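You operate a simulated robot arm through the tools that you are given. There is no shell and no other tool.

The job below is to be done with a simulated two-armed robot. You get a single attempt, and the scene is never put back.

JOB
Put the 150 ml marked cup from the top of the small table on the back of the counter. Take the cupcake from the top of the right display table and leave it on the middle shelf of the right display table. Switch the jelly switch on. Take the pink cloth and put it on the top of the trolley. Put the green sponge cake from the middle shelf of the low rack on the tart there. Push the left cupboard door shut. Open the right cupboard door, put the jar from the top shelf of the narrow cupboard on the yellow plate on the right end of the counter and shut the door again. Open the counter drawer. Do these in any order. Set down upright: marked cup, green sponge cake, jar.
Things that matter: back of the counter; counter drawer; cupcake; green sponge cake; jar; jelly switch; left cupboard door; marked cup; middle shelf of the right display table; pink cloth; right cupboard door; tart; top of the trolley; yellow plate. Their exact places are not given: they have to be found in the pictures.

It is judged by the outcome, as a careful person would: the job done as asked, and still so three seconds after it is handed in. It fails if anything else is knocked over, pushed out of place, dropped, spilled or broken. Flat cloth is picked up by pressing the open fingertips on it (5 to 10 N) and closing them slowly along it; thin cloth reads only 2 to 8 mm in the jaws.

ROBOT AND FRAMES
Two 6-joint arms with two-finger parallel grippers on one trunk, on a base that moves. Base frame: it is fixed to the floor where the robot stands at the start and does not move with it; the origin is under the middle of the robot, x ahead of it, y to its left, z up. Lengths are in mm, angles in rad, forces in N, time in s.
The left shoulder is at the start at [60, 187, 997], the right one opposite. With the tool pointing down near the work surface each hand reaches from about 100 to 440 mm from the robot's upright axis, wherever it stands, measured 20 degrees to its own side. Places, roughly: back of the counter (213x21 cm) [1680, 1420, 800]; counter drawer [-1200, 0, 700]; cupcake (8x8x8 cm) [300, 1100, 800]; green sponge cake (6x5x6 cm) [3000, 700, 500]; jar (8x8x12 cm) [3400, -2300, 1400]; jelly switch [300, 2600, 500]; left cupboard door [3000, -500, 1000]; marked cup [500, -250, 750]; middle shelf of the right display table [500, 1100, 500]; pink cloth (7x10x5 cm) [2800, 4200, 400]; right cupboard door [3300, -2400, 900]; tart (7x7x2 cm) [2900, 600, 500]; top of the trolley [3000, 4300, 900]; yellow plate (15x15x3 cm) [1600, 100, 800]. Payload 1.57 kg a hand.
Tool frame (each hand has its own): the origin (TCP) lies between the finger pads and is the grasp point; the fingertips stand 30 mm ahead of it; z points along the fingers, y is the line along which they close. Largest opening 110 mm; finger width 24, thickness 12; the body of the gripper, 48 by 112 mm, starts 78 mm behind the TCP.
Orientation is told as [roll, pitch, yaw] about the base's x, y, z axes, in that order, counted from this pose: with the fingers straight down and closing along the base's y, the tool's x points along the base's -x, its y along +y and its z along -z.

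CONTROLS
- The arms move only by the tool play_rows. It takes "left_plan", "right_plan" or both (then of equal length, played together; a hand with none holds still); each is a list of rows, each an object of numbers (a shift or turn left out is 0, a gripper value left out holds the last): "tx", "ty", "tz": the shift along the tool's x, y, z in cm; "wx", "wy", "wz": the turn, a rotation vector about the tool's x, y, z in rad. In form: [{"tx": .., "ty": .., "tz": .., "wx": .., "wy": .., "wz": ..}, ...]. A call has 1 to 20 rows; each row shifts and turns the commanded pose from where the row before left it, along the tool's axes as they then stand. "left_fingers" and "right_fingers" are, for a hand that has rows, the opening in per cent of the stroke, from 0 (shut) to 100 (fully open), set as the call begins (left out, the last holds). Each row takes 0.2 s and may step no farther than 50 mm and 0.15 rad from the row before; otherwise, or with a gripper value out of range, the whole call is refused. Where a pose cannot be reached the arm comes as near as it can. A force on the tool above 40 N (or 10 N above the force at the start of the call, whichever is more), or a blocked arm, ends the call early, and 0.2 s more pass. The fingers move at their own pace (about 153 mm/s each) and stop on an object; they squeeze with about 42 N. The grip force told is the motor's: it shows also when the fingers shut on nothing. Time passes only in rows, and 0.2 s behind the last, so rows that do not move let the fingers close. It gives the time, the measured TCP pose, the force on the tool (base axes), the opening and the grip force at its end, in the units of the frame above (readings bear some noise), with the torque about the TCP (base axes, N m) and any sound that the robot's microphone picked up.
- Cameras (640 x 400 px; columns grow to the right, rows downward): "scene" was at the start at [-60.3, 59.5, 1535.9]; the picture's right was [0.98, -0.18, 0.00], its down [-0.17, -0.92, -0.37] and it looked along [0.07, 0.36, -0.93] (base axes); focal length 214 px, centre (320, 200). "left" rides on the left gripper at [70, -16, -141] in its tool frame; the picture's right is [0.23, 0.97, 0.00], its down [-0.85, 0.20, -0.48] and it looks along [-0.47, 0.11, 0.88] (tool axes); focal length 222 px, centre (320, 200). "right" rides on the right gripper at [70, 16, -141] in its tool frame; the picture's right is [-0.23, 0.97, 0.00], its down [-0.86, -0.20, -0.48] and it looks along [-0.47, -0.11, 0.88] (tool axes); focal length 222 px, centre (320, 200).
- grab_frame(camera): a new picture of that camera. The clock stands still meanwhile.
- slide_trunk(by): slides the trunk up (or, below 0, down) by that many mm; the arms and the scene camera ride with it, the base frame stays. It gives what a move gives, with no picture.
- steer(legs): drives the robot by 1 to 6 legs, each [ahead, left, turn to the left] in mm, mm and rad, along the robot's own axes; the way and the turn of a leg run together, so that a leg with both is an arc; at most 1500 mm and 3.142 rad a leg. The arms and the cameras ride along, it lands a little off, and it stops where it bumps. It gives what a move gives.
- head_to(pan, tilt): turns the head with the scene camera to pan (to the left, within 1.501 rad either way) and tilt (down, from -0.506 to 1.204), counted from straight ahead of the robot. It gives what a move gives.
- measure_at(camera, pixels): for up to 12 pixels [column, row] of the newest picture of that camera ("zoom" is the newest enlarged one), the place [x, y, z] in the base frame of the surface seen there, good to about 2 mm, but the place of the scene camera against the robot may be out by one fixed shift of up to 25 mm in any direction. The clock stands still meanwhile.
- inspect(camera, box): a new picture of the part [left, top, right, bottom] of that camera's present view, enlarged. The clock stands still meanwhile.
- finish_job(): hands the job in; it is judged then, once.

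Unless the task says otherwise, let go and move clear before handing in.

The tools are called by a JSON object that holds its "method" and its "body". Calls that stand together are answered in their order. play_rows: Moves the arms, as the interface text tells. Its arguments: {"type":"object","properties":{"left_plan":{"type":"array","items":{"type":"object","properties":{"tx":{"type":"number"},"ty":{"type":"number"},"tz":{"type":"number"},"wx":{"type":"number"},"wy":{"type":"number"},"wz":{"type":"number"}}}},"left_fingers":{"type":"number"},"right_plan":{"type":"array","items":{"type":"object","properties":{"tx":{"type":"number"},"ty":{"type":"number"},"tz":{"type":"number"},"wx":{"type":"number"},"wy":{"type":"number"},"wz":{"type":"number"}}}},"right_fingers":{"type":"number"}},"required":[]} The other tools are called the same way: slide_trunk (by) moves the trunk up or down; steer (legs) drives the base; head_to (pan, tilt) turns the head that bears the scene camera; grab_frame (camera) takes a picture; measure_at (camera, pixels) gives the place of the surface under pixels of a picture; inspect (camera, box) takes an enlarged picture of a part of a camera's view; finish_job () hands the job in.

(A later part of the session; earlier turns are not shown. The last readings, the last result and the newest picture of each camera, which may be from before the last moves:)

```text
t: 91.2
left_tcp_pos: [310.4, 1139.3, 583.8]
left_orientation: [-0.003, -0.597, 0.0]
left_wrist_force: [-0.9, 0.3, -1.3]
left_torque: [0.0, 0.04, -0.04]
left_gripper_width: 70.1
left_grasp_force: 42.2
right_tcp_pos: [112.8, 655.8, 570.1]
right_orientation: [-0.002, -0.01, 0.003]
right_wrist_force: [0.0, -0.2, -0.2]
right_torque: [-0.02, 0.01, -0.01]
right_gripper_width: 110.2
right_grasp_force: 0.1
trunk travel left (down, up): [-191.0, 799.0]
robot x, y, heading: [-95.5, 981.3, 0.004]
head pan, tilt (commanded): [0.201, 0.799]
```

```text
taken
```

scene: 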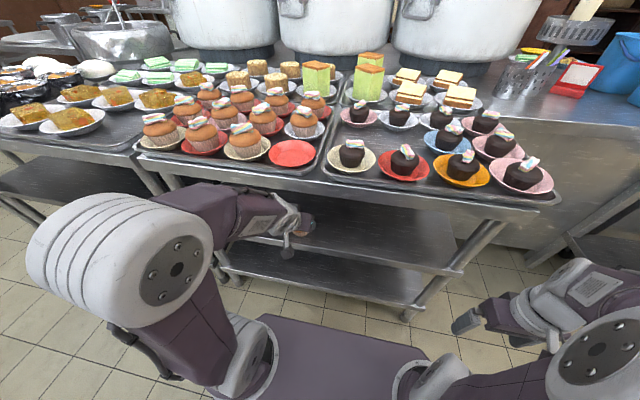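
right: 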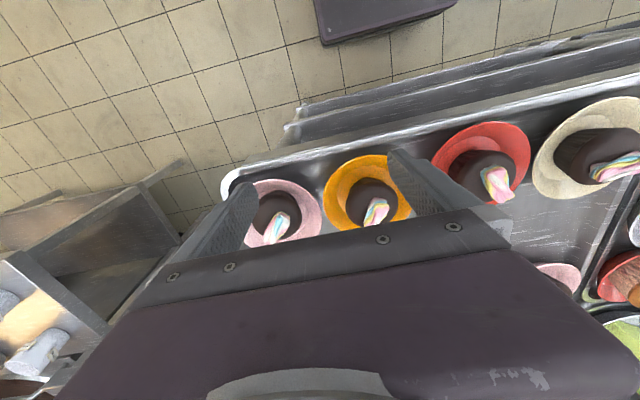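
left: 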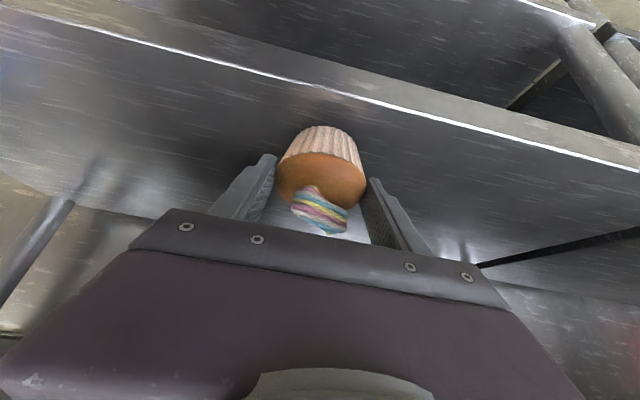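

{"method": "play_rows", "body": {"left_plan": [{"tz": 0.41, "tx": 0.28}, {"tz": 0.41, "tx": 0.28}, {"tz": 0.41, "tx": 0.28}, {}]}}

{"method": "inspect", "body": {"camera": "left", "box": [240, 80, 420, 240]}}

```text
t: 92.2
left_tcp_pos: [310.6, 1138.6, 569.1]
left_orientation: [0.001, -0.599, 0.0]
left_wrist_force: [-0.8, -0.2, -1.4]
left_torque: [0.01, -0.02, -0.02]
left_gripper_width: 69.9
left_grasp_force: 42.0
right_tcp_pos: [114.1, 655.8, 570.7]
right_orientation: [-0.003, -0.009, 0.004]
right_wrist_force: [-0.6, -1.9, -0.4]
right_torque: [-0.01, -0.01, 0.03]
right_gripper_width: 110.1
right_grasp_force: 0.1
trunk travel left (down, up): [-191.0, 799.0]
robot x, y, heading: [-99.7, 978.9, 0.002]
head pan, tilt (commanded): [0.201, 0.799]
```

```text
2.50 times, centred on (330, 160) of left
```

zoom: 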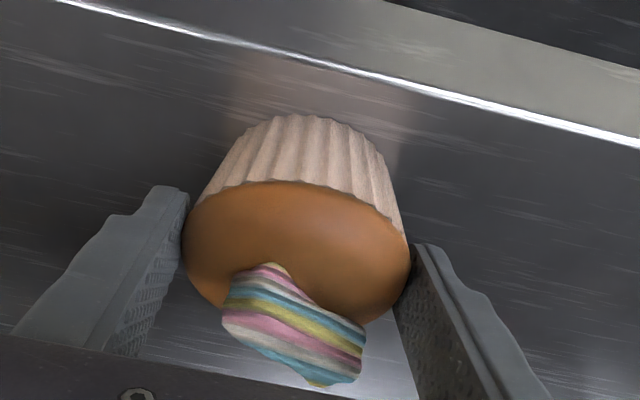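

{"method": "play_rows", "body": {"left_plan": [{"tz": 0.16, "tx": 0.11}, {}]}}

```text
t: 92.8
left_tcp_pos: [310.9, 1139.4, 569.0]
left_orientation: [0.0, -0.603, 0.002]
left_wrist_force: [0.0, 2.1, 17.6]
left_torque: [-0.15, 0.12, 0.02]
left_gripper_width: 69.9
left_grasp_force: 42.2
right_tcp_pos: [112.9, 656.2, 570.9]
right_orientation: [-0.002, -0.012, 0.004]
right_wrist_force: [0.0, -0.2, 0.1]
right_torque: [0.0, 0.01, -0.04]
right_gripper_width: 110.1
right_grasp_force: 0.1
trunk travel left (down, up): [-191.0, 799.0]
robot x, y, heading: [-93.4, 976.3, -0.001]
head pan, tilt (commanded): [0.201, 0.799]
```

The cupcake touches the shelf (17.6 N upward). I'll let go, opening moderately, then withdraw.

{"method": "play_rows", "body": {"left_plan": [{}, {}, {}], "left_fingers": 90}}

{"method": "grab_frame", "body": {"camera": "left"}}

```text
t: 93.6
left_tcp_pos: [309.9, 1139.5, 567.5]
left_orientation: [-0.001, -0.597, 0.001]
left_wrist_force: [-0.7, 0.1, 0.0]
left_torque: [0.01, 0.02, 0.03]
left_gripper_width: 99.2
left_grasp_force: 0.0
right_tcp_pos: [112.7, 654.8, 571.4]
right_orientation: [0.0, -0.01, 0.003]
right_wrist_force: [0.7, -0.1, 0.6]
right_torque: [0.01, 0.02, -0.01]
right_gripper_width: 110.0
right_grasp_force: 0.0
trunk travel left (down, up): [-191.0, 799.0]
robot x, y, heading: [-97.6, 980.0, 0.003]
head pan, tilt (commanded): [0.201, 0.799]
```

```text
taken
```

left: 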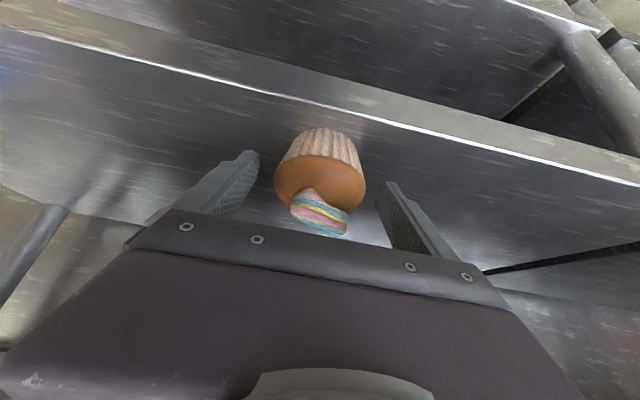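

{"method": "steer", "body": {"legs": [[-60, 0, 0]]}}

{"method": "steer", "body": {"legs": [[-190, 0, 0]]}}

{"method": "grab_frame", "body": {"camera": "left"}}

{"method": "grab_frame", "body": {"camera": "scene"}}

```text
t: 94.5
left_tcp_pos: [251.4, 1139.7, 568.2]
left_orientation: [0.001, -0.599, 0.001]
left_wrist_force: [-0.4, -0.7, -0.6]
left_torque: [0.02, 0.01, -0.03]
left_gripper_width: 99.0
left_grasp_force: 0.1
right_tcp_pos: [54.2, 655.5, 570.0]
right_orientation: [-0.001, -0.014, 0.003]
right_wrist_force: [0.0, -0.5, -0.7]
right_torque: [0.01, -0.04, -0.01]
right_gripper_width: 109.8
right_grasp_force: 0.0
trunk travel left (down, up): [-191.0, 799.0]
robot x, y, heading: [-153.3, 971.5, 0.001]
head pan, tilt (commanded): [0.201, 0.799]
```

```text
t: 96.1
left_tcp_pos: [56.3, 1140.3, 566.8]
left_orientation: [0.001, -0.596, 0.0]
left_wrist_force: [-0.3, -0.1, -0.1]
left_torque: [0.03, 0.02, 0.01]
left_gripper_width: 99.1
left_grasp_force: 0.1
right_tcp_pos: [-141.0, 654.5, 570.0]
right_orientation: [-0.002, -0.011, 0.004]
right_wrist_force: [0.5, 1.0, -0.3]
right_torque: [-0.01, -0.01, 0.02]
right_gripper_width: 110.0
right_grasp_force: 0.0
trunk travel left (down, up): [-191.0, 799.0]
robot x, y, heading: [-354.3, 977.0, 0.0]
head pan, tilt (commanded): [0.201, 0.799]
```

```text
taken
```

left: 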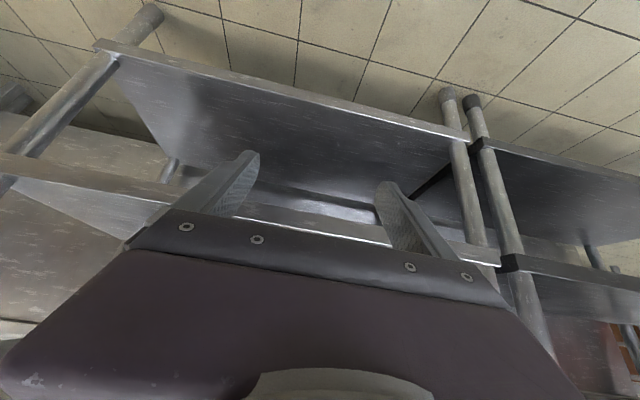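

```text
taken
```

scene: 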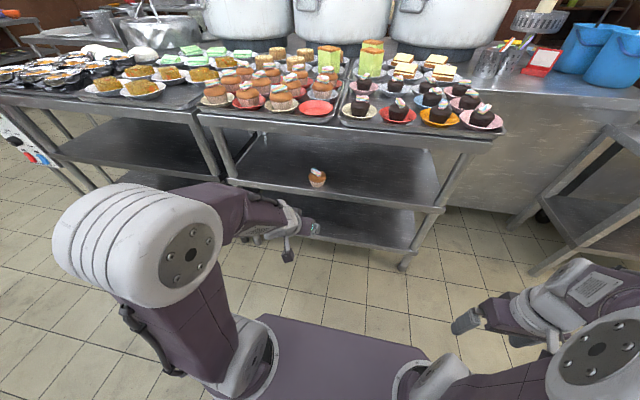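

{"method": "head_to", "body": {"pan": 1.1, "tilt": 0.35}}

{"method": "grab_frame", "body": {"camera": "scene"}}

```text
t: 97.3
left_tcp_pos: [56.4, 1140.0, 567.4]
left_orientation: [-0.001, -0.599, 0.0]
left_wrist_force: [0.7, -0.7, -0.3]
left_torque: [-0.03, 0.02, 0.02]
left_gripper_width: 98.7
left_grasp_force: 0.0
right_tcp_pos: [-140.9, 655.1, 569.1]
right_orientation: [-0.003, -0.009, 0.004]
right_wrist_force: [0.4, -0.3, -0.3]
right_torque: [0.02, -0.02, -0.02]
right_gripper_width: 110.1
right_grasp_force: 0.1
trunk travel left (down, up): [-191.0, 799.0]
robot x, y, heading: [-349.7, 979.7, 0.0]
head pan, tilt (commanded): [1.1, 0.351]
```

```text
taken
```

scene: 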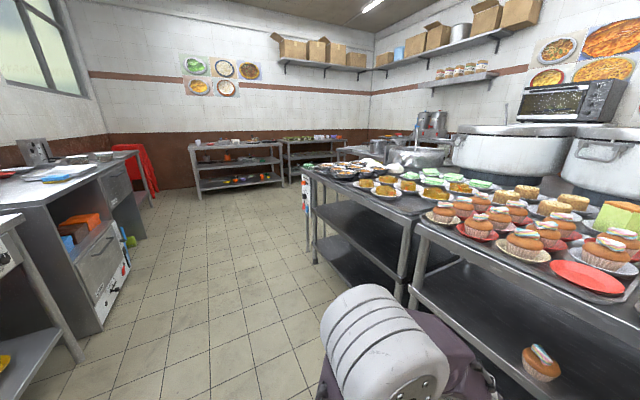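

{"method": "steer", "body": {"legs": [[0, 1400, 0]]}}

{"method": "head_to", "body": {"pan": 0.3, "tilt": 0.5}}

{"method": "grab_frame", "body": {"camera": "scene"}}

```text
t: 104.2
left_tcp_pos: [74.6, 2521.3, 569.1]
left_orientation: [0.0, -0.598, -0.022]
left_wrist_force: [0.0, 0.0, 0.0]
left_torque: [0.0, 0.03, 0.0]
left_gripper_width: 99.2
left_grasp_force: 0.2
right_tcp_pos: [-133.6, 2042.6, 570.3]
right_orientation: [-0.001, -0.011, -0.022]
right_wrist_force: [-0.1, 0.3, -0.2]
right_torque: [0.01, 0.03, 0.04]
right_gripper_width: 110.1
right_grasp_force: 0.0
trunk travel left (down, up): [-191.0, 799.0]
robot x, y, heading: [-337.5, 2371.4, -0.019]
head pan, tilt (commanded): [1.1, 0.351]
```

```text
t: 105.4
left_tcp_pos: [73.7, 2521.6, 567.3]
left_orientation: [0.001, -0.599, -0.023]
left_wrist_force: [-0.4, 0.3, -0.4]
left_torque: [-0.02, -0.02, -0.03]
left_gripper_width: 99.1
left_grasp_force: 0.0
right_tcp_pos: [-135.1, 2042.5, 570.0]
right_orientation: [-0.001, -0.01, -0.02]
right_wrist_force: [0.1, -1.2, -0.3]
right_torque: [0.02, 0.0, 0.0]
right_gripper_width: 110.0
right_grasp_force: 0.1
trunk travel left (down, up): [-191.0, 799.0]
robot x, y, heading: [-337.3, 2367.5, -0.022]
head pan, tilt (commanded): [0.3, 0.499]
```

```text
taken
```

scene: 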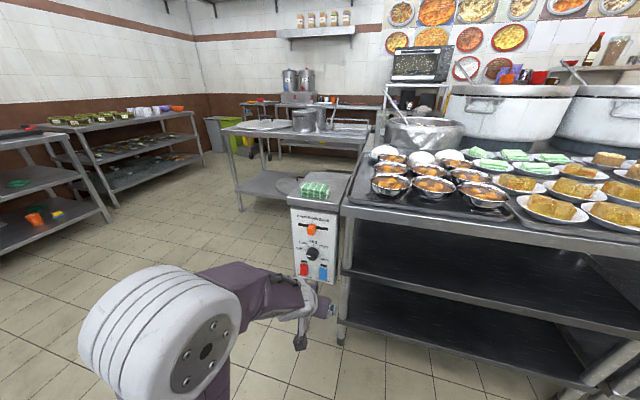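

{"method": "inspect", "body": {"camera": "scene", "box": [275, 180, 355, 290]}}

{"method": "measure_at", "body": {"camera": "scene", "pixels": [[311, 229], [313, 253], [303, 268], [323, 272], [295, 225], [338, 218], [300, 200], [316, 190], [295, 270], [335, 280]]}}

```text
3.64 times, centred on (315, 235) of scene
```

zoom: 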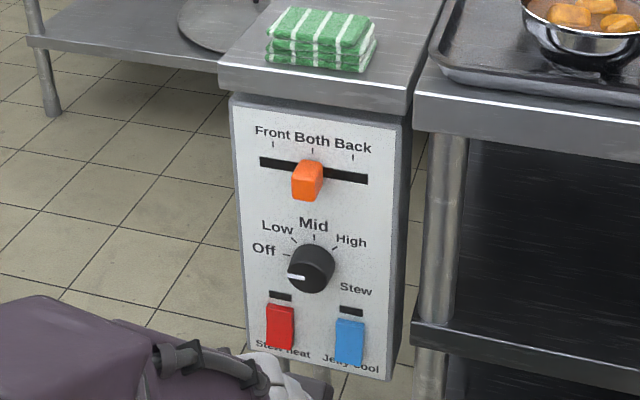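

```text
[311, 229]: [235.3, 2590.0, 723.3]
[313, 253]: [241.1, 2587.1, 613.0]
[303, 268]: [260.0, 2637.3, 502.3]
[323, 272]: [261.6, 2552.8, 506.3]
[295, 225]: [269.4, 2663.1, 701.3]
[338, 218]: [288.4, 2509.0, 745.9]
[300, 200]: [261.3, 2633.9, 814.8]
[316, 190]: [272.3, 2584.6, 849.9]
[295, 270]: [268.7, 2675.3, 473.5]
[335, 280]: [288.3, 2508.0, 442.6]
```

{"method": "play_rows", "body": {"left_plan": [{"ty": 4}, {"ty": 4}, {"ty": 4}, {"ty": 4}, {"ty": 4}]}}

{"method": "steer", "body": {"legs": [[0, 100, 0.02]]}}

{"method": "head_to", "body": {"pan": 0.2, "tilt": 0.7}}

{"method": "grab_frame", "body": {"camera": "scene"}}

```text
t: 106.6
left_tcp_pos: [75.4, 2702.2, 567.6]
left_orientation: [-0.001, -0.601, -0.023]
left_wrist_force: [-0.5, -0.3, -0.5]
left_torque: [-0.03, -0.02, 0.03]
left_gripper_width: 99.1
left_grasp_force: 0.0
left hand out of reach, approached as far as the arm can: row 1, 2
right_tcp_pos: [-134.6, 2041.2, 570.0]
right_orientation: [-0.002, -0.011, -0.021]
right_wrist_force: [-0.2, 0.7, 0.5]
right_torque: [0.0, 0.05, -0.01]
right_gripper_width: 109.8
right_grasp_force: 0.1
trunk travel left (down, up): [-191.0, 799.0]
robot x, y, heading: [-337.5, 2369.6, -0.026]
head pan, tilt (commanded): [0.3, 0.499]
```

```text
t: 107.7
left_tcp_pos: [70.6, 2811.4, 566.7]
left_orientation: [-0.001, -0.599, -0.005]
left_wrist_force: [0.6, 0.4, 0.0]
left_torque: [-0.02, -0.04, 0.03]
left_gripper_width: 99.1
left_grasp_force: 0.1
right_tcp_pos: [-128.1, 2146.9, 570.9]
right_orientation: [-0.001, -0.01, -0.003]
right_wrist_force: [0.0, 0.4, -0.1]
right_torque: [0.0, 0.01, 0.03]
right_gripper_width: 109.9
right_grasp_force: 0.1
trunk travel left (down, up): [-191.0, 799.0]
robot x, y, heading: [-335.7, 2469.0, -0.001]
head pan, tilt (commanded): [0.3, 0.499]
```

```text
t: 108.4
left_tcp_pos: [70.3, 2811.3, 567.6]
left_orientation: [0.0, -0.597, -0.006]
left_wrist_force: [-0.1, -0.3, 0.0]
left_torque: [0.02, -0.02, 0.03]
left_gripper_width: 99.1
left_grasp_force: 0.0
right_tcp_pos: [-127.8, 2146.0, 570.4]
right_orientation: [-0.002, -0.01, -0.003]
right_wrist_force: [-0.7, 0.3, -0.5]
right_torque: [0.04, 0.03, 0.02]
right_gripper_width: 109.9
right_grasp_force: 0.1
trunk travel left (down, up): [-191.0, 799.0]
robot x, y, heading: [-335.0, 2469.8, -0.005]
head pan, tilt (commanded): [0.201, 0.7]
```

```text
taken
```

scene: 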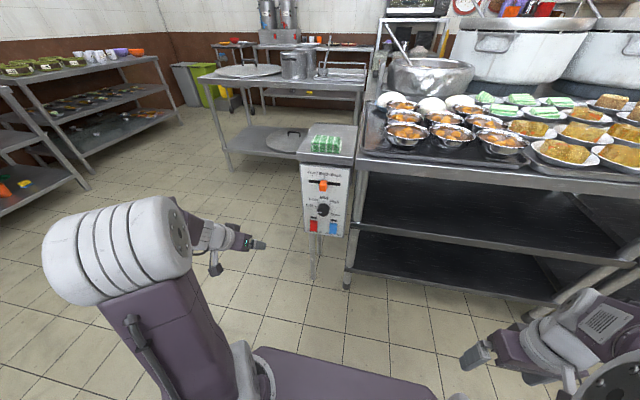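

{"method": "inspect", "body": {"camera": "scene", "box": [290, 170, 370, 240]}}

{"method": "measure_at", "body": {"camera": "zoom", "pixels": [[195, 445], [190, 440]]}}

```text
5.71 times, centred on (330, 205) of scene
```

zoom: 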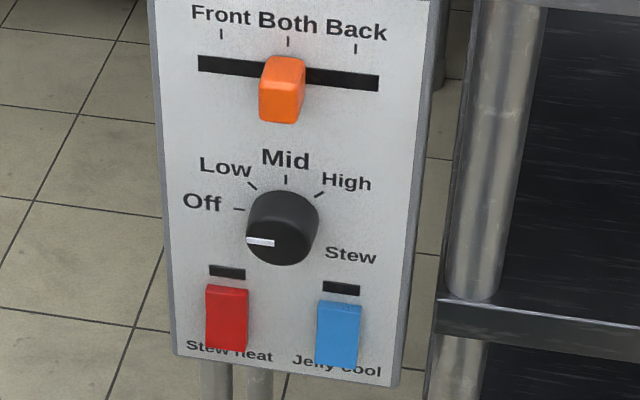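

```text
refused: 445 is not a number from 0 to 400
```

{"method": "measure_at", "body": {"camera": "zoom", "pixels": [[340, 290], [340, 303], [338, 318], [338, 335], [338, 350], [338, 364], [338, 380], [300, 330], [375, 330], [228, 272], [227, 295], [227, 340]]}}

```text
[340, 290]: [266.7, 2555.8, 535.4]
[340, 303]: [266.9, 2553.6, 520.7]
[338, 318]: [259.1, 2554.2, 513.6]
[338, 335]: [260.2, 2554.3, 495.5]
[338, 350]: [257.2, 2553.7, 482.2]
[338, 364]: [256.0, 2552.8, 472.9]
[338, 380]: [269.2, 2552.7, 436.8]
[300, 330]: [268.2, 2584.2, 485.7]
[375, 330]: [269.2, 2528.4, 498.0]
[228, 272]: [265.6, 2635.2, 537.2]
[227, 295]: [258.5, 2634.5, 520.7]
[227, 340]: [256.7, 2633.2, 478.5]
```

{"method": "slide_trunk", "body": {"by": -90}}

{"method": "steer", "body": {"legs": [[0, -65, 0.004]]}}

{"method": "play_rows", "body": {"left_plan": [{"ty": -4, "wy": -0.03}, {"ty": -4, "wy": -0.03}, {"ty": -4, "wy": -0.03}, {"ty": -4, "wy": -0.03}, {"ty": -3, "wy": -0.03}, {}], "left_fingers": 0}}

{"method": "grab_frame", "body": {"camera": "left"}}

```text
t: 109.7
left_tcp_pos: [71.1, 2811.2, 478.4]
left_orientation: [-0.001, -0.598, -0.005]
left_wrist_force: [0.1, -0.3, 0.8]
left_torque: [-0.02, 0.0, 0.02]
left_gripper_width: 99.0
left_grasp_force: 0.0
right_tcp_pos: [-128.2, 2147.3, 480.1]
right_orientation: [-0.001, -0.009, -0.003]
right_wrist_force: [-0.4, 0.2, 0.7]
right_torque: [0.0, -0.03, -0.01]
right_gripper_width: 110.0
right_grasp_force: 0.2
trunk travel left (down, up): [-101.0, 889.0]
robot x, y, heading: [-337.9, 2472.6, -0.001]
head pan, tilt (commanded): [0.201, 0.7]
```

```text
t: 110.7
left_tcp_pos: [69.5, 2747.4, 477.3]
left_orientation: [0.001, -0.598, -0.002]
left_wrist_force: [0.6, -0.6, -0.2]
left_torque: [0.0, 0.0, 0.03]
left_gripper_width: 98.9
left_grasp_force: 0.1
right_tcp_pos: [-127.0, 2083.5, 480.7]
right_orientation: [-0.001, -0.01, 0.001]
right_wrist_force: [0.1, 0.4, -0.7]
right_torque: [0.0, 0.02, -0.01]
right_gripper_width: 110.0
right_grasp_force: 0.1
trunk travel left (down, up): [-101.0, 889.0]
robot x, y, heading: [-338.5, 2408.5, -0.004]
head pan, tilt (commanded): [0.201, 0.7]
```

```text
t: 112.1
left_tcp_pos: [92.4, 2606.5, 474.3]
left_orientation: [-0.005, -0.736, -0.002]
left_wrist_force: [0.4, 1.1, 0.0]
left_torque: [0.01, 0.0, -0.02]
left_gripper_width: 0.0
left_grasp_force: 21.7
left hand out of reach, approached as far as the arm can: row 3, 4, 5
right_tcp_pos: [-127.1, 2081.4, 480.6]
right_orientation: [-0.002, -0.01, -0.001]
right_wrist_force: [-0.2, 0.3, -0.2]
right_torque: [0.01, 0.02, 0.0]
right_gripper_width: 110.2
right_grasp_force: 0.1
trunk travel left (down, up): [-101.0, 889.0]
robot x, y, heading: [-337.1, 2403.6, 0.001]
head pan, tilt (commanded): [0.201, 0.7]
```

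```text
taken
```

left: 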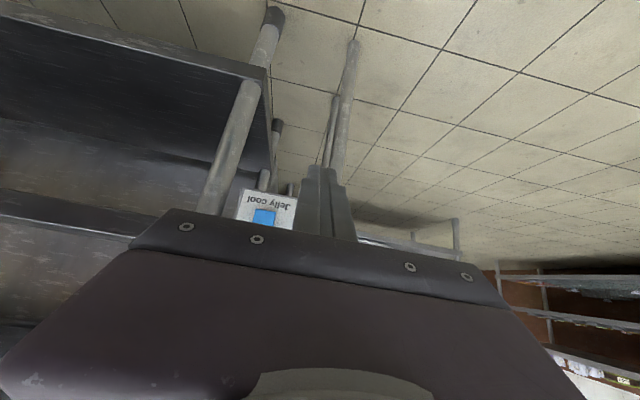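

{"method": "measure_at", "body": {"camera": "left", "pixels": [[264, 210], [263, 216], [264, 221], [255, 215], [273, 215], [245, 200], [285, 200]]}}

{"method": "inspect", "body": {"camera": "left", "box": [220, 170, 340, 245]}}

```text
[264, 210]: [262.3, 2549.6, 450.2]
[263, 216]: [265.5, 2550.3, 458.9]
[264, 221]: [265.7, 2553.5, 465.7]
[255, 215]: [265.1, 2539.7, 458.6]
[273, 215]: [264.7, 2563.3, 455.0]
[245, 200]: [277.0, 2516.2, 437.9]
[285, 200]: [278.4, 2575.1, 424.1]
```

```text
5.33 times, centred on (280, 208) of left
```

zoom: 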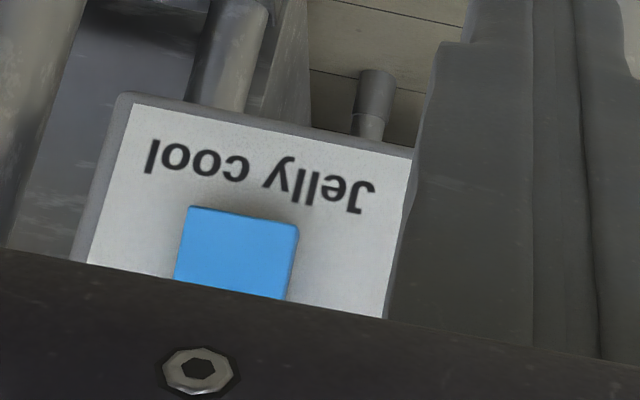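

{"method": "steer", "body": {"legs": [[115, -55, 0]]}}

{"method": "grab_frame", "body": {"camera": "left"}}

{"method": "measure_at", "body": {"camera": "left", "pixels": [[320, 100], [320, 150], [320, 180]]}}

```text
t: 113.3
left_tcp_pos: [208.8, 2554.5, 475.2]
left_orientation: [-0.006, -0.736, -0.001]
left_wrist_force: [-0.1, -1.2, -0.6]
left_torque: [-0.01, 0.02, 0.0]
left_gripper_width: 0.1
left_grasp_force: 21.0
right_tcp_pos: [-10.4, 2027.6, 478.9]
right_orientation: [-0.002, -0.01, 0.002]
right_wrist_force: [0.0, -0.5, 0.0]
right_torque: [0.0, -0.01, 0.0]
right_gripper_width: 109.6
right_grasp_force: 0.0
trunk travel left (down, up): [-101.0, 889.0]
robot x, y, heading: [-218.7, 2348.7, 0.001]
head pan, tilt (commanded): [0.201, 0.7]
```

```text
taken
```

left: 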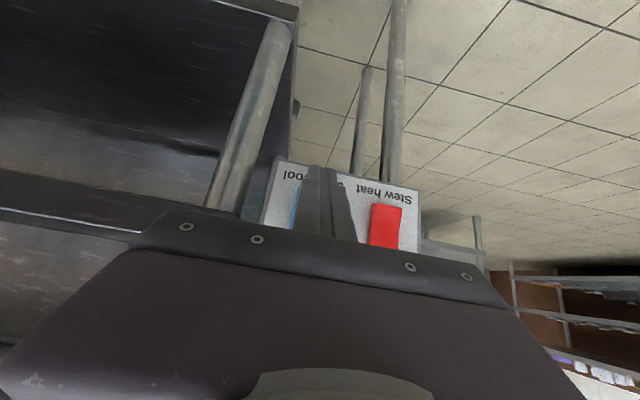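

```text
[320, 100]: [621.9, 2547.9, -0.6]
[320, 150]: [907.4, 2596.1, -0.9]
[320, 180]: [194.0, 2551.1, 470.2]
```

{"method": "play_rows", "body": {"left_plan": [{"tz": 1.38, "tx": -0.78}, {"tz": 0.27, "tx": -0.3}, {"tz": 0.27, "tx": -0.3}, {"tz": 0.27, "tx": -0.3}, {"tz": 0.2, "tx": -0.22}]}}

{"method": "inspect", "body": {"camera": "scene", "box": [280, 120, 440, 240]}}

```text
t: 114.5
left_tcp_pos: [239.2, 2553.2, 469.6]
left_orientation: [-0.008, -0.735, -0.001]
left_wrist_force: [-0.3, 0.3, -0.2]
left_torque: [0.0, -0.01, -0.02]
left_gripper_width: 0.1
left_grasp_force: 21.3
right_tcp_pos: [-12.3, 2028.2, 478.7]
right_orientation: [0.0, -0.011, 0.002]
right_wrist_force: [0.1, 0.3, -0.1]
right_torque: [0.01, -0.02, 0.01]
right_gripper_width: 110.1
right_grasp_force: 0.1
trunk travel left (down, up): [-101.0, 889.0]
robot x, y, heading: [-221.2, 2350.8, -0.001]
head pan, tilt (commanded): [0.201, 0.7]
heard: click
```

```text
3.33 times, centred on (360, 180) of scene
```

zoom: 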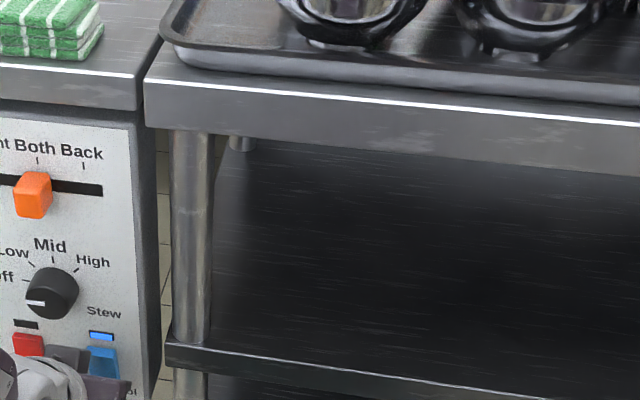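

{"method": "steer", "body": {"legs": [[-150, 0, 0]]}}

{"method": "head_to", "body": {"pan": 0.4, "tilt": 0.7}}

{"method": "inspect", "body": {"camera": "scene", "box": [240, 150, 400, 270]}}

```text
t: 115.9
left_tcp_pos: [89.2, 2553.8, 470.6]
left_orientation: [-0.008, -0.738, 0.0]
left_wrist_force: [0.3, 0.2, -0.6]
left_torque: [-0.01, 0.01, 0.02]
left_gripper_width: 0.2
left_grasp_force: 21.5
right_tcp_pos: [-160.3, 2027.7, 480.0]
right_orientation: [-0.002, -0.01, 0.002]
right_wrist_force: [0.2, -0.1, 0.2]
right_torque: [0.01, 0.01, 0.01]
right_gripper_width: 110.1
right_grasp_force: 0.0
trunk travel left (down, up): [-101.0, 889.0]
robot x, y, heading: [-370.3, 2354.8, 0.002]
head pan, tilt (commanded): [0.201, 0.7]
```

```text
t: 116.7
left_tcp_pos: [90.4, 2553.2, 469.7]
left_orientation: [-0.009, -0.734, -0.001]
left_wrist_force: [0.1, 0.8, -0.4]
left_torque: [0.01, 0.0, -0.02]
left_gripper_width: 0.0
left_grasp_force: 21.5
right_tcp_pos: [-160.4, 2026.8, 480.4]
right_orientation: [-0.001, -0.009, 0.0]
right_wrist_force: [-0.8, -0.1, 0.2]
right_torque: [0.01, 0.01, -0.02]
right_gripper_width: 109.9
right_grasp_force: 0.0
trunk travel left (down, up): [-101.0, 889.0]
robot x, y, heading: [-365.9, 2349.7, 0.001]
head pan, tilt (commanded): [0.4, 0.7]
```

```text
3.33 times, centred on (320, 210) of scene
```

zoom: 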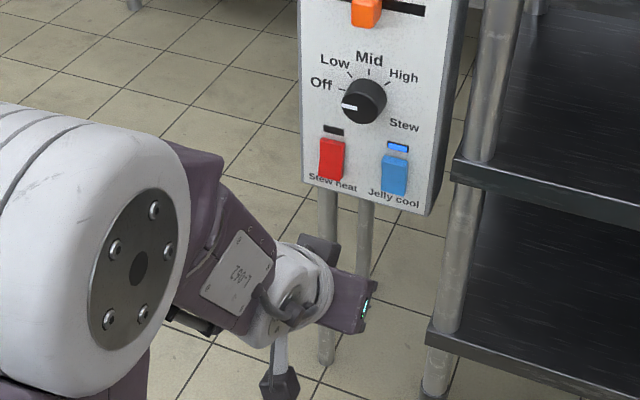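

{"method": "slide_trunk", "body": {"by": 524}}

{"method": "head_to", "body": {"pan": 0.7, "tilt": 0.5}}

{"method": "grab_frame", "body": {"camera": "scene"}}

```text
refused: 524 is not a number from -400 to 400
```

```text
t: 117.5
left_tcp_pos: [91.2, 2553.2, 470.2]
left_orientation: [-0.008, -0.736, -0.001]
left_wrist_force: [-0.7, -0.6, 0.3]
left_torque: [0.0, -0.02, -0.01]
left_gripper_width: 0.0
left_grasp_force: 21.0
right_tcp_pos: [-159.9, 2027.7, 480.4]
right_orientation: [-0.002, -0.011, -0.001]
right_wrist_force: [0.7, -0.3, 0.2]
right_torque: [-0.01, 0.01, 0.01]
right_gripper_width: 109.9
right_grasp_force: 0.0
trunk travel left (down, up): [-101.0, 889.0]
robot x, y, heading: [-368.5, 2352.4, -0.005]
head pan, tilt (commanded): [0.7, 0.499]
```

```text
taken
```

scene: 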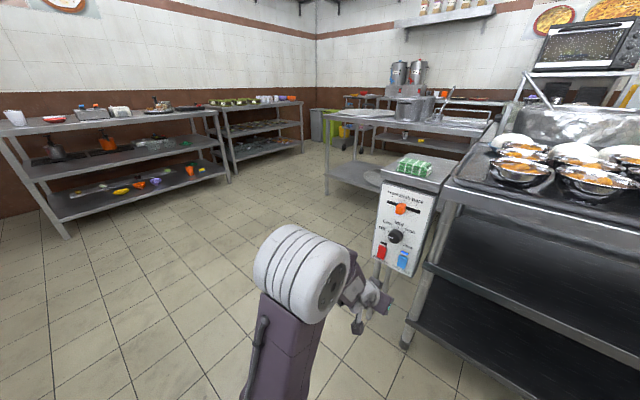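

{"method": "slide_trunk", "body": {"by": 400}}

{"method": "slide_trunk", "body": {"by": 124}}

{"method": "play_rows", "body": {"left_plan": [{"wy": 0.147}, {"wy": 0.147}, {"wy": 0.147}, {"wy": 0.147}, {"wy": 0.147}, {"tx": 4}, {"tx": 4}]}}

{"method": "grab_frame", "body": {"camera": "scene"}}

```text
t: 121.3
left_tcp_pos: [89.7, 2552.6, 870.0]
left_orientation: [-0.01, -0.737, -0.001]
left_wrist_force: [-1.2, 0.3, 0.0]
left_torque: [-0.02, -0.01, 0.01]
left_gripper_width: 0.0
left_grasp_force: 21.1
right_tcp_pos: [-160.1, 2026.8, 880.4]
right_orientation: [-0.003, -0.011, 0.002]
right_wrist_force: [-0.7, -0.1, 0.5]
right_torque: [0.01, 0.01, -0.03]
right_gripper_width: 110.0
right_grasp_force: 0.2
trunk travel left (down, up): [-501.0, 489.0]
robot x, y, heading: [-365.2, 2351.7, 0.003]
head pan, tilt (commanded): [0.7, 0.499]
```

```text
t: 122.8
left_tcp_pos: [89.1, 2552.7, 994.5]
left_orientation: [-0.01, -0.737, -0.002]
left_wrist_force: [0.7, -0.4, 0.6]
left_torque: [-0.02, 0.0, 0.0]
left_gripper_width: 0.0
left_grasp_force: 21.8
right_tcp_pos: [-160.5, 2027.4, 1004.7]
right_orientation: [-0.002, -0.009, -0.001]
right_wrist_force: [0.2, -0.9, 0.0]
right_torque: [-0.02, 0.05, -0.04]
right_gripper_width: 109.7
right_grasp_force: 0.0
trunk travel left (down, up): [-625.0, 365.0]
robot x, y, heading: [-367.5, 2351.9, -0.001]
head pan, tilt (commanded): [0.7, 0.499]
```

```text
t: 124.4
left_tcp_pos: [27.3, 2525.2, 980.7]
left_orientation: [-0.116, -0.302, -0.057]
left_wrist_force: [-0.2, 1.0, -0.7]
left_torque: [0.02, 0.0, 0.03]
left_gripper_width: 0.1
left_grasp_force: 21.4
left hand out of reach, approached as far as the arm can: row 1, 2, 3
right_tcp_pos: [-161.6, 2026.6, 1003.6]
right_orientation: [-0.001, -0.011, 0.002]
right_wrist_force: [-0.5, 0.0, 0.6]
right_torque: [-0.02, -0.01, 0.0]
right_gripper_width: 109.9
right_grasp_force: 0.1
trunk travel left (down, up): [-625.0, 365.0]
robot x, y, heading: [-367.3, 2350.9, 0.001]
head pan, tilt (commanded): [0.7, 0.499]
```

```text
taken
```

scene: 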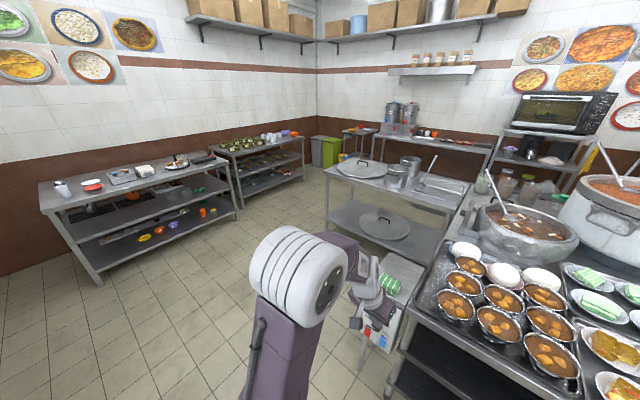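

{"method": "inspect", "body": {"camera": "scene", "box": [310, 100, 500, 220]}}

{"method": "measure_at", "body": {"camera": "scene", "pixels": [[360, 131], [356, 150], [345, 135], [310, 180], [270, 215], [328, 165], [240, 205], [302, 170], [350, 200], [410, 250], [480, 130], [325, 195]]}}

```text
3.33 times, centred on (405, 160) of scene
```

zoom: 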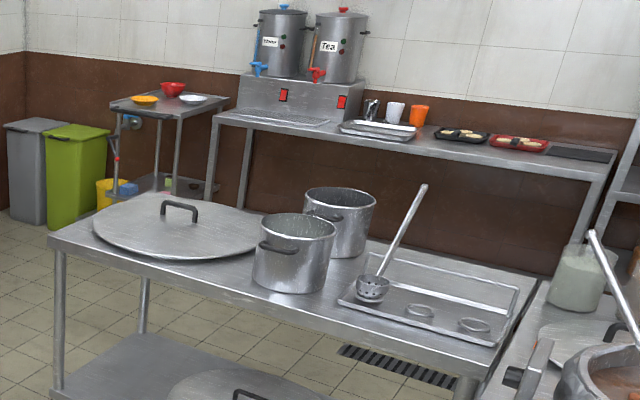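

```text
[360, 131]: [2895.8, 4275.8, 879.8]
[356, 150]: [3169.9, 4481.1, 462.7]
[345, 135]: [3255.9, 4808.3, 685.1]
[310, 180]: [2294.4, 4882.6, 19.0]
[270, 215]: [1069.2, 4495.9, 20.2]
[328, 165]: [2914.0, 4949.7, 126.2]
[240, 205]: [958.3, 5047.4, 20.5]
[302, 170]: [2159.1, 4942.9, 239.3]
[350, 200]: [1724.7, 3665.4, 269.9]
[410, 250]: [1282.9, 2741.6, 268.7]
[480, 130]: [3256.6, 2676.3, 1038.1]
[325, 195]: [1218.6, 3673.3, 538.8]
```

{"method": "measure_at", "body": {"camera": "scene", "pixels": [[97, 280], [70, 225], [235, 210], [150, 300], [200, 250], [230, 160], [300, 155], [326, 230], [360, 245], [331, 175], [100, 215], [327, 205]]}}

{"method": "play_rows", "body": {"left_plan": [{"tz": -2, "tx": -3}, {"wx": -0.116, "wz": -0.05, "tz": -2}, {"wy": 0.1}, {"wy": 0.1}, {"wy": 0.1}, {}]}}

```text
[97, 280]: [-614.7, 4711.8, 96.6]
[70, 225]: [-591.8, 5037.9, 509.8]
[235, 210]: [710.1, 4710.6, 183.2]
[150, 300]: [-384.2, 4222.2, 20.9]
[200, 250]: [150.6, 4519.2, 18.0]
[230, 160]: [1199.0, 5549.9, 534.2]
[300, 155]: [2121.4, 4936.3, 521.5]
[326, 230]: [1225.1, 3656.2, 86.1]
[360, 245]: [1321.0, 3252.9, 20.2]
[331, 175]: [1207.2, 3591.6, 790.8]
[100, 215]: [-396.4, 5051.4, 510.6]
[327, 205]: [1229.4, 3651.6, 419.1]
```

```text
t: 125.8
left_tcp_pos: [45.7, 2528.0, 1026.9]
left_orientation: [-0.016, 0.004, -0.012]
left_wrist_force: [0.0, -0.4, -0.4]
left_torque: [0.03, -0.04, 0.0]
left_gripper_width: 0.0
left_grasp_force: 21.4
right_tcp_pos: [-159.9, 2027.9, 1004.6]
right_orientation: [-0.001, -0.012, 0.002]
right_wrist_force: [0.7, -0.3, 0.2]
right_torque: [-0.01, 0.02, 0.0]
right_gripper_width: 109.7
right_grasp_force: 0.0
trunk travel left (down, up): [-625.0, 365.0]
robot x, y, heading: [-369.8, 2354.5, 0.001]
head pan, tilt (commanded): [0.7, 0.499]
```

{"method": "steer", "body": {"legs": [[0, 900, 0], [500, 900, 0], [1000, 0, 0]]}}

{"method": "head_to", "body": {"pan": 0.0, "tilt": 0.35}}

{"method": "grab_frame", "body": {"camera": "scene"}}

```text
t: 140.4
left_tcp_pos: [1547.9, 4375.2, 1027.0]
left_orientation: [-0.015, 0.002, -0.006]
left_wrist_force: [-0.4, -0.5, -0.2]
left_torque: [0.01, 0.04, 0.0]
left_gripper_width: 0.0
left_grasp_force: 21.2
right_tcp_pos: [1343.9, 3874.2, 1003.2]
right_orientation: [-0.003, -0.01, 0.006]
right_wrist_force: [-0.1, 1.0, -0.1]
right_torque: [-0.03, 0.01, 0.0]
right_gripper_width: 110.1
right_grasp_force: 0.1
trunk travel left (down, up): [-625.0, 365.0]
robot x, y, heading: [1138.5, 4194.9, 0.006]
head pan, tilt (commanded): [0.7, 0.499]
```

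```text
t: 141.4
left_tcp_pos: [1547.5, 4374.1, 1027.4]
left_orientation: [-0.017, 0.004, -0.005]
left_wrist_force: [-0.3, 0.1, 0.9]
left_torque: [0.0, 0.02, 0.02]
left_gripper_width: 0.1
left_grasp_force: 21.6
right_tcp_pos: [1344.5, 3872.4, 1005.3]
right_orientation: [-0.002, -0.011, 0.005]
right_wrist_force: [-0.6, 0.1, 0.8]
right_torque: [0.01, 0.01, 0.0]
right_gripper_width: 110.1
right_grasp_force: 0.1
trunk travel left (down, up): [-625.0, 365.0]
robot x, y, heading: [1131.4, 4198.5, -0.001]
head pan, tilt (commanded): [0.0, 0.351]
```

```text
taken
```

scene: 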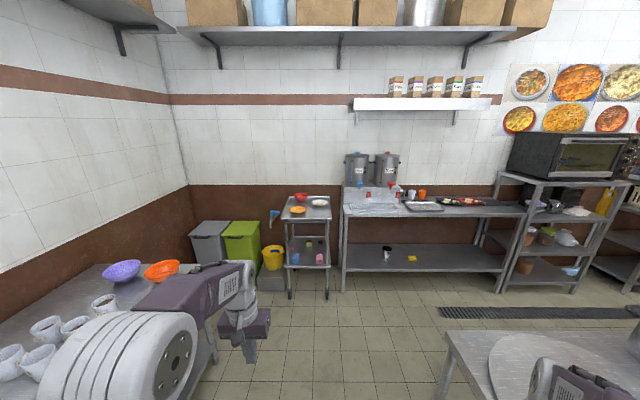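

{"method": "inspect", "body": {"camera": "scene", "box": [220, 180, 380, 310]}}

{"method": "measure_at", "body": {"camera": "scene", "pixels": [[296, 210], [318, 203], [300, 196], [290, 218], [328, 218], [295, 258], [318, 258], [290, 266], [327, 266], [291, 295], [326, 295], [272, 260]]}}

```text
3.08 times, centred on (300, 245) of scene
```

zoom: 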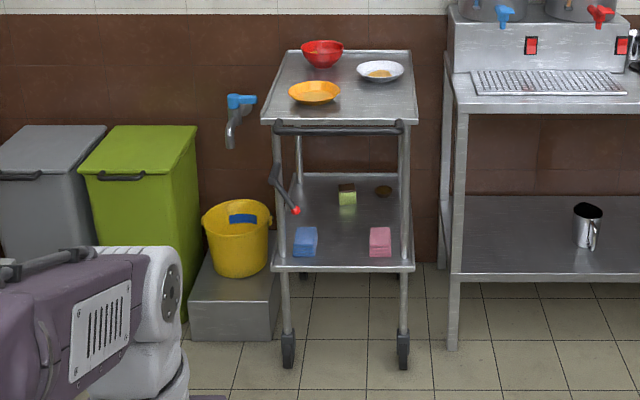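

```text
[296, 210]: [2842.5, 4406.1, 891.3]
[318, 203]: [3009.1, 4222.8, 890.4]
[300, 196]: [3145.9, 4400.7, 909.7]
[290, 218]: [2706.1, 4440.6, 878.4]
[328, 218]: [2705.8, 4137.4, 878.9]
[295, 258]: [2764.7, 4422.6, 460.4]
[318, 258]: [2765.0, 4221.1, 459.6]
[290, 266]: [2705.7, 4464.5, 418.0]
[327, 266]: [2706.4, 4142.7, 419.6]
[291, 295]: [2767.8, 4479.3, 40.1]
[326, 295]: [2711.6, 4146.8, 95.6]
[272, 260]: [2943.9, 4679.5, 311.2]
```

{"method": "play_rows", "body": {"left_plan": [{"tx": 4, "ty": 2}, {"tx": 4, "ty": 2}, {"tx": 4, "ty": 2}, {"tx": 4, "ty": 2}, {"tx": 4, "ty": 2}]}}

{"method": "steer", "body": {"legs": [[1050, 170, 0]]}}

{"method": "head_to", "body": {"pan": -0.2, "tilt": 0.8}}

{"method": "grab_frame", "body": {"camera": "scene"}}

```text
t: 142.7
left_tcp_pos: [1345.5, 4475.1, 1028.1]
left_orientation: [-0.015, 0.002, -0.006]
left_wrist_force: [-0.5, 0.4, 0.0]
left_torque: [0.01, -0.02, 0.02]
left_gripper_width: 0.0
left_grasp_force: 20.9
right_tcp_pos: [1342.4, 3872.6, 1004.8]
right_orientation: [-0.002, -0.012, 0.003]
right_wrist_force: [0.6, -0.2, -0.1]
right_torque: [0.0, -0.01, -0.04]
right_gripper_width: 109.9
right_grasp_force: 0.0
trunk travel left (down, up): [-625.0, 365.0]
robot x, y, heading: [1137.0, 4197.2, 0.006]
head pan, tilt (commanded): [0.0, 0.351]
```

```text
t: 148.1
left_tcp_pos: [2396.9, 4633.7, 1027.1]
left_orientation: [-0.016, 0.002, -0.025]
left_wrist_force: [-0.5, 0.4, -0.3]
left_torque: [0.01, 0.0, 0.03]
left_gripper_width: 0.2
left_grasp_force: 21.7
right_tcp_pos: [2382.3, 4031.4, 1006.0]
right_orientation: [-0.002, -0.01, -0.013]
right_wrist_force: [-0.4, 0.4, -0.6]
right_torque: [-0.05, 0.01, 0.01]
right_gripper_width: 109.7
right_grasp_force: 0.1
trunk travel left (down, up): [-625.0, 365.0]
robot x, y, heading: [2176.3, 4359.4, -0.014]
head pan, tilt (commanded): [0.0, 0.351]
```

```text
t: 149.0
left_tcp_pos: [2397.6, 4633.7, 1027.5]
left_orientation: [-0.015, 0.002, -0.024]
left_wrist_force: [-0.1, 0.5, -0.2]
left_torque: [0.0, 0.02, -0.04]
left_gripper_width: 0.0
left_grasp_force: 21.4
right_tcp_pos: [2381.3, 4033.2, 1004.2]
right_orientation: [-0.001, -0.009, -0.014]
right_wrist_force: [0.3, 0.4, -0.7]
right_torque: [-0.01, -0.01, 0.02]
right_gripper_width: 110.0
right_grasp_force: 0.0
trunk travel left (down, up): [-625.0, 365.0]
robot x, y, heading: [2177.8, 4357.1, -0.015]
head pan, tilt (commanded): [-0.201, 0.799]
```

```text
taken
```

scene: 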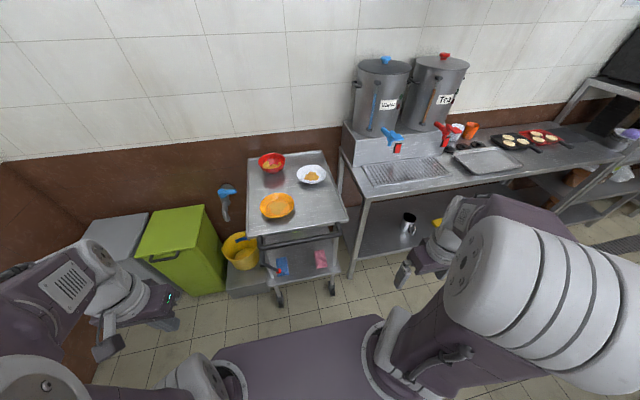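

{"method": "measure_at", "body": {"camera": "scene", "pixels": [[320, 260], [282, 267], [310, 215], [265, 232], [345, 218], [300, 235], [277, 205], [311, 174], [355, 200], [350, 270], [332, 292], [280, 305]]}}

{"method": "inspect", "body": {"camera": "scene", "box": [230, 190, 370, 300]}}

```text
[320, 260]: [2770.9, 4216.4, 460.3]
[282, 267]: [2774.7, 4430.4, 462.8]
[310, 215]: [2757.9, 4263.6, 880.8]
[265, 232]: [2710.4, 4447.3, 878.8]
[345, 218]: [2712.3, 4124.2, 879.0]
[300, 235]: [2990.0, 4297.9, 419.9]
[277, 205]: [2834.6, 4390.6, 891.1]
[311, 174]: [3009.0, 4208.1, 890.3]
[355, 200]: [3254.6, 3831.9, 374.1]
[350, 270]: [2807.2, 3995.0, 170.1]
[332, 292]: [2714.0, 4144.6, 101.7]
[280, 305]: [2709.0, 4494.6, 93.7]
```

```text
3.64 times, centred on (300, 245) of scene
```

zoom: 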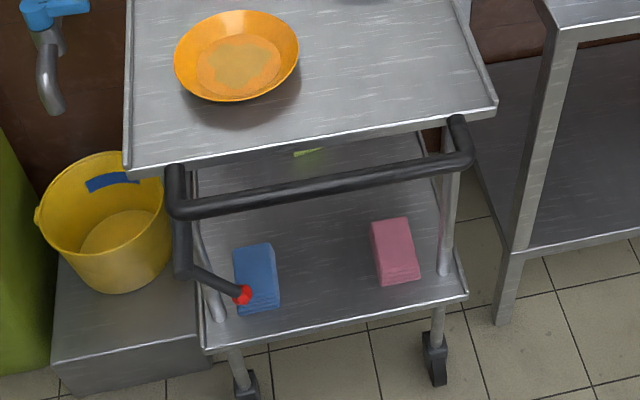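

{"method": "measure_at", "body": {"camera": "zoom", "pixels": [[445, 260], [440, 260], [452, 260], [395, 250], [372, 230], [418, 275], [380, 280], [405, 218], [400, 290], [320, 185], [180, 205], [465, 150]]}}

```text
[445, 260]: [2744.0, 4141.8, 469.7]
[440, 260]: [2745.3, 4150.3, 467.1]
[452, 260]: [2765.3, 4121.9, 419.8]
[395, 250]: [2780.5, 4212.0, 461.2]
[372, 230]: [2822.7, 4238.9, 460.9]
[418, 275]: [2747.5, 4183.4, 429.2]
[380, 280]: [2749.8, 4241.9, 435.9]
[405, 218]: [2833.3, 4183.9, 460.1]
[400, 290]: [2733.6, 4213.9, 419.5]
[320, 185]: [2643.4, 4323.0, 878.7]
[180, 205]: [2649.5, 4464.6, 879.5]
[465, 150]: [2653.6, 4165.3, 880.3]
```

{"method": "slide_trunk", "body": {"by": -400}}

{"method": "slide_trunk", "body": {"by": -150}}

{"method": "play_rows", "body": {"right_plan": [{"tx": -3, "ty": 2, "tz": -3}, {"tx": -3, "ty": 3, "tz": -2}, {"tx": -3, "ty": 3}, {"tx": -3, "ty": 3}, {"tx": -3, "ty": 3}, {"wy": -0.1, "tx": -2, "ty": 2}, {"wy": -0.1, "tx": -2}, {"wy": -0.1}, {"wy": -0.1}, {"wy": -0.1}, {"wy": -0.1}], "right_fingers": 75}}

{"method": "grab_frame", "body": {"camera": "scene"}}

```text
t: 152.8
left_tcp_pos: [2398.8, 4632.5, 628.2]
left_orientation: [-0.016, 0.0, -0.025]
left_wrist_force: [0.5, -0.2, 0.0]
left_torque: [-0.01, -0.02, 0.0]
left_gripper_width: 0.0
left_grasp_force: 21.2
right_tcp_pos: [2381.5, 4031.5, 604.6]
right_orientation: [-0.004, -0.011, -0.014]
right_wrist_force: [1.4, 0.8, 0.4]
right_torque: [-0.02, -0.03, 0.0]
right_gripper_width: 110.1
right_grasp_force: 0.1
trunk travel left (down, up): [-225.0, 765.0]
robot x, y, heading: [2181.2, 4357.0, -0.014]
head pan, tilt (commanded): [-0.201, 0.799]
```

```text
t: 154.6
left_tcp_pos: [2396.4, 4634.1, 476.2]
left_orientation: [-0.017, 0.002, -0.025]
left_wrist_force: [0.2, 0.5, -0.2]
left_torque: [0.0, 0.01, 0.03]
left_gripper_width: 0.0
left_grasp_force: 21.0
right_tcp_pos: [2382.6, 4032.1, 453.9]
right_orientation: [-0.002, -0.01, -0.014]
right_wrist_force: [-0.5, -0.1, 0.3]
right_torque: [0.0, 0.01, 0.01]
right_gripper_width: 110.0
right_grasp_force: 0.1
trunk travel left (down, up): [-75.0, 915.0]
robot x, y, heading: [2178.8, 4359.0, -0.017]
head pan, tilt (commanded): [-0.201, 0.799]
```

```text
t: 157.0
left_tcp_pos: [2396.9, 4633.8, 477.1]
left_orientation: [-0.018, 0.002, -0.024]
left_wrist_force: [0.8, 0.1, -0.2]
left_torque: [0.02, 0.02, 0.02]
left_gripper_width: 0.0
left_grasp_force: 21.6
right_tcp_pos: [2574.0, 4190.0, 508.9]
right_orientation: [-0.002, -0.613, -0.012]
right_wrist_force: [0.2, 0.5, 0.1]
right_torque: [-0.01, -0.04, 0.0]
right_gripper_width: 82.7
right_grasp_force: 0.1
trunk travel left (down, up): [-75.0, 915.0]
robot x, y, heading: [2175.2, 4353.9, -0.016]
head pan, tilt (commanded): [-0.201, 0.799]
```

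```text
taken
```

scene: 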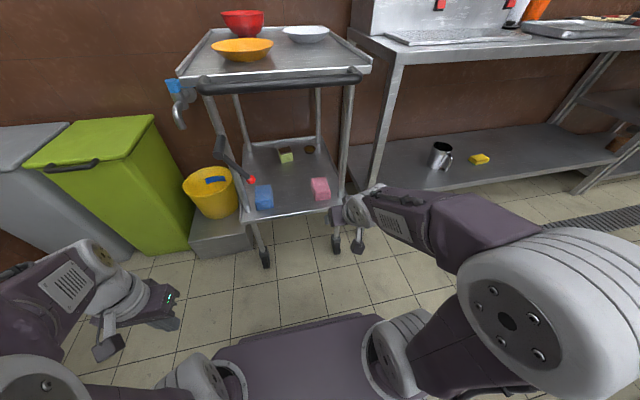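

{"method": "measure_at", "body": {"camera": "scene", "pixels": [[600, 240], [530, 240], [480, 265], [465, 205], [440, 195], [375, 195], [350, 205], [215, 85], [350, 78], [252, 181], [220, 145], [320, 188]]}}

{"method": "grab_frame", "body": {"camera": "right"}}

```text
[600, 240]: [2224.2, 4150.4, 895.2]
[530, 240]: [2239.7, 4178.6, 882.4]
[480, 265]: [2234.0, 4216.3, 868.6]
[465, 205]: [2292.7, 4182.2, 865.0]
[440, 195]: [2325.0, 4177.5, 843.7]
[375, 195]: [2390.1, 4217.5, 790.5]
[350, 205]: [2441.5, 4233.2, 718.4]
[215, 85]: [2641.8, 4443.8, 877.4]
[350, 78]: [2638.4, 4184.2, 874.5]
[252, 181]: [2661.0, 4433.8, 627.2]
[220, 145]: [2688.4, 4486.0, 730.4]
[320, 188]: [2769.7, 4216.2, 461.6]
```

```text
taken
```

right: 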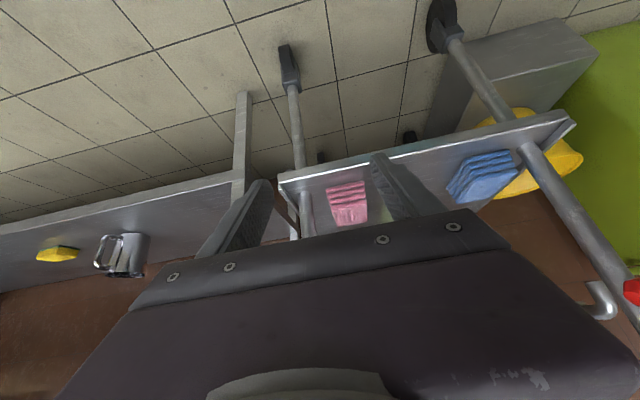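

{"method": "measure_at", "body": {"camera": "right", "pixels": [[328, 190], [364, 183], [346, 186], [334, 225], [367, 222], [350, 207], [348, 222], [300, 200], [297, 150], [310, 185], [304, 230], [380, 175]]}}

{"method": "inspect", "body": {"camera": "right", "box": [260, 130, 420, 240]}}

```text
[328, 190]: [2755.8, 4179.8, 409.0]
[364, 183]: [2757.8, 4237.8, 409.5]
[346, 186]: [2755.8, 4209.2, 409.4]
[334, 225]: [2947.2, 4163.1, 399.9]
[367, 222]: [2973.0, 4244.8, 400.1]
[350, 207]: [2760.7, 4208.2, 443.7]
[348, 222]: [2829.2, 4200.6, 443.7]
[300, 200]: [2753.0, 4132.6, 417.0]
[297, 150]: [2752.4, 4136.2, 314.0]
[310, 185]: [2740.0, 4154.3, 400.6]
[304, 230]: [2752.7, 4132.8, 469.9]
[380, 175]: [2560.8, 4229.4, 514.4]
```

```text
3.64 times, centred on (340, 185) of right
```

zoom: 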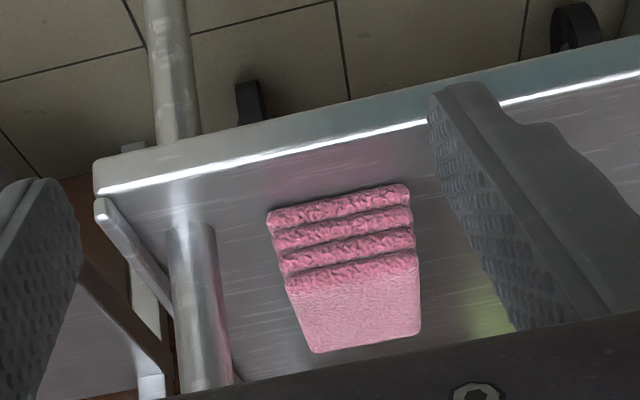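

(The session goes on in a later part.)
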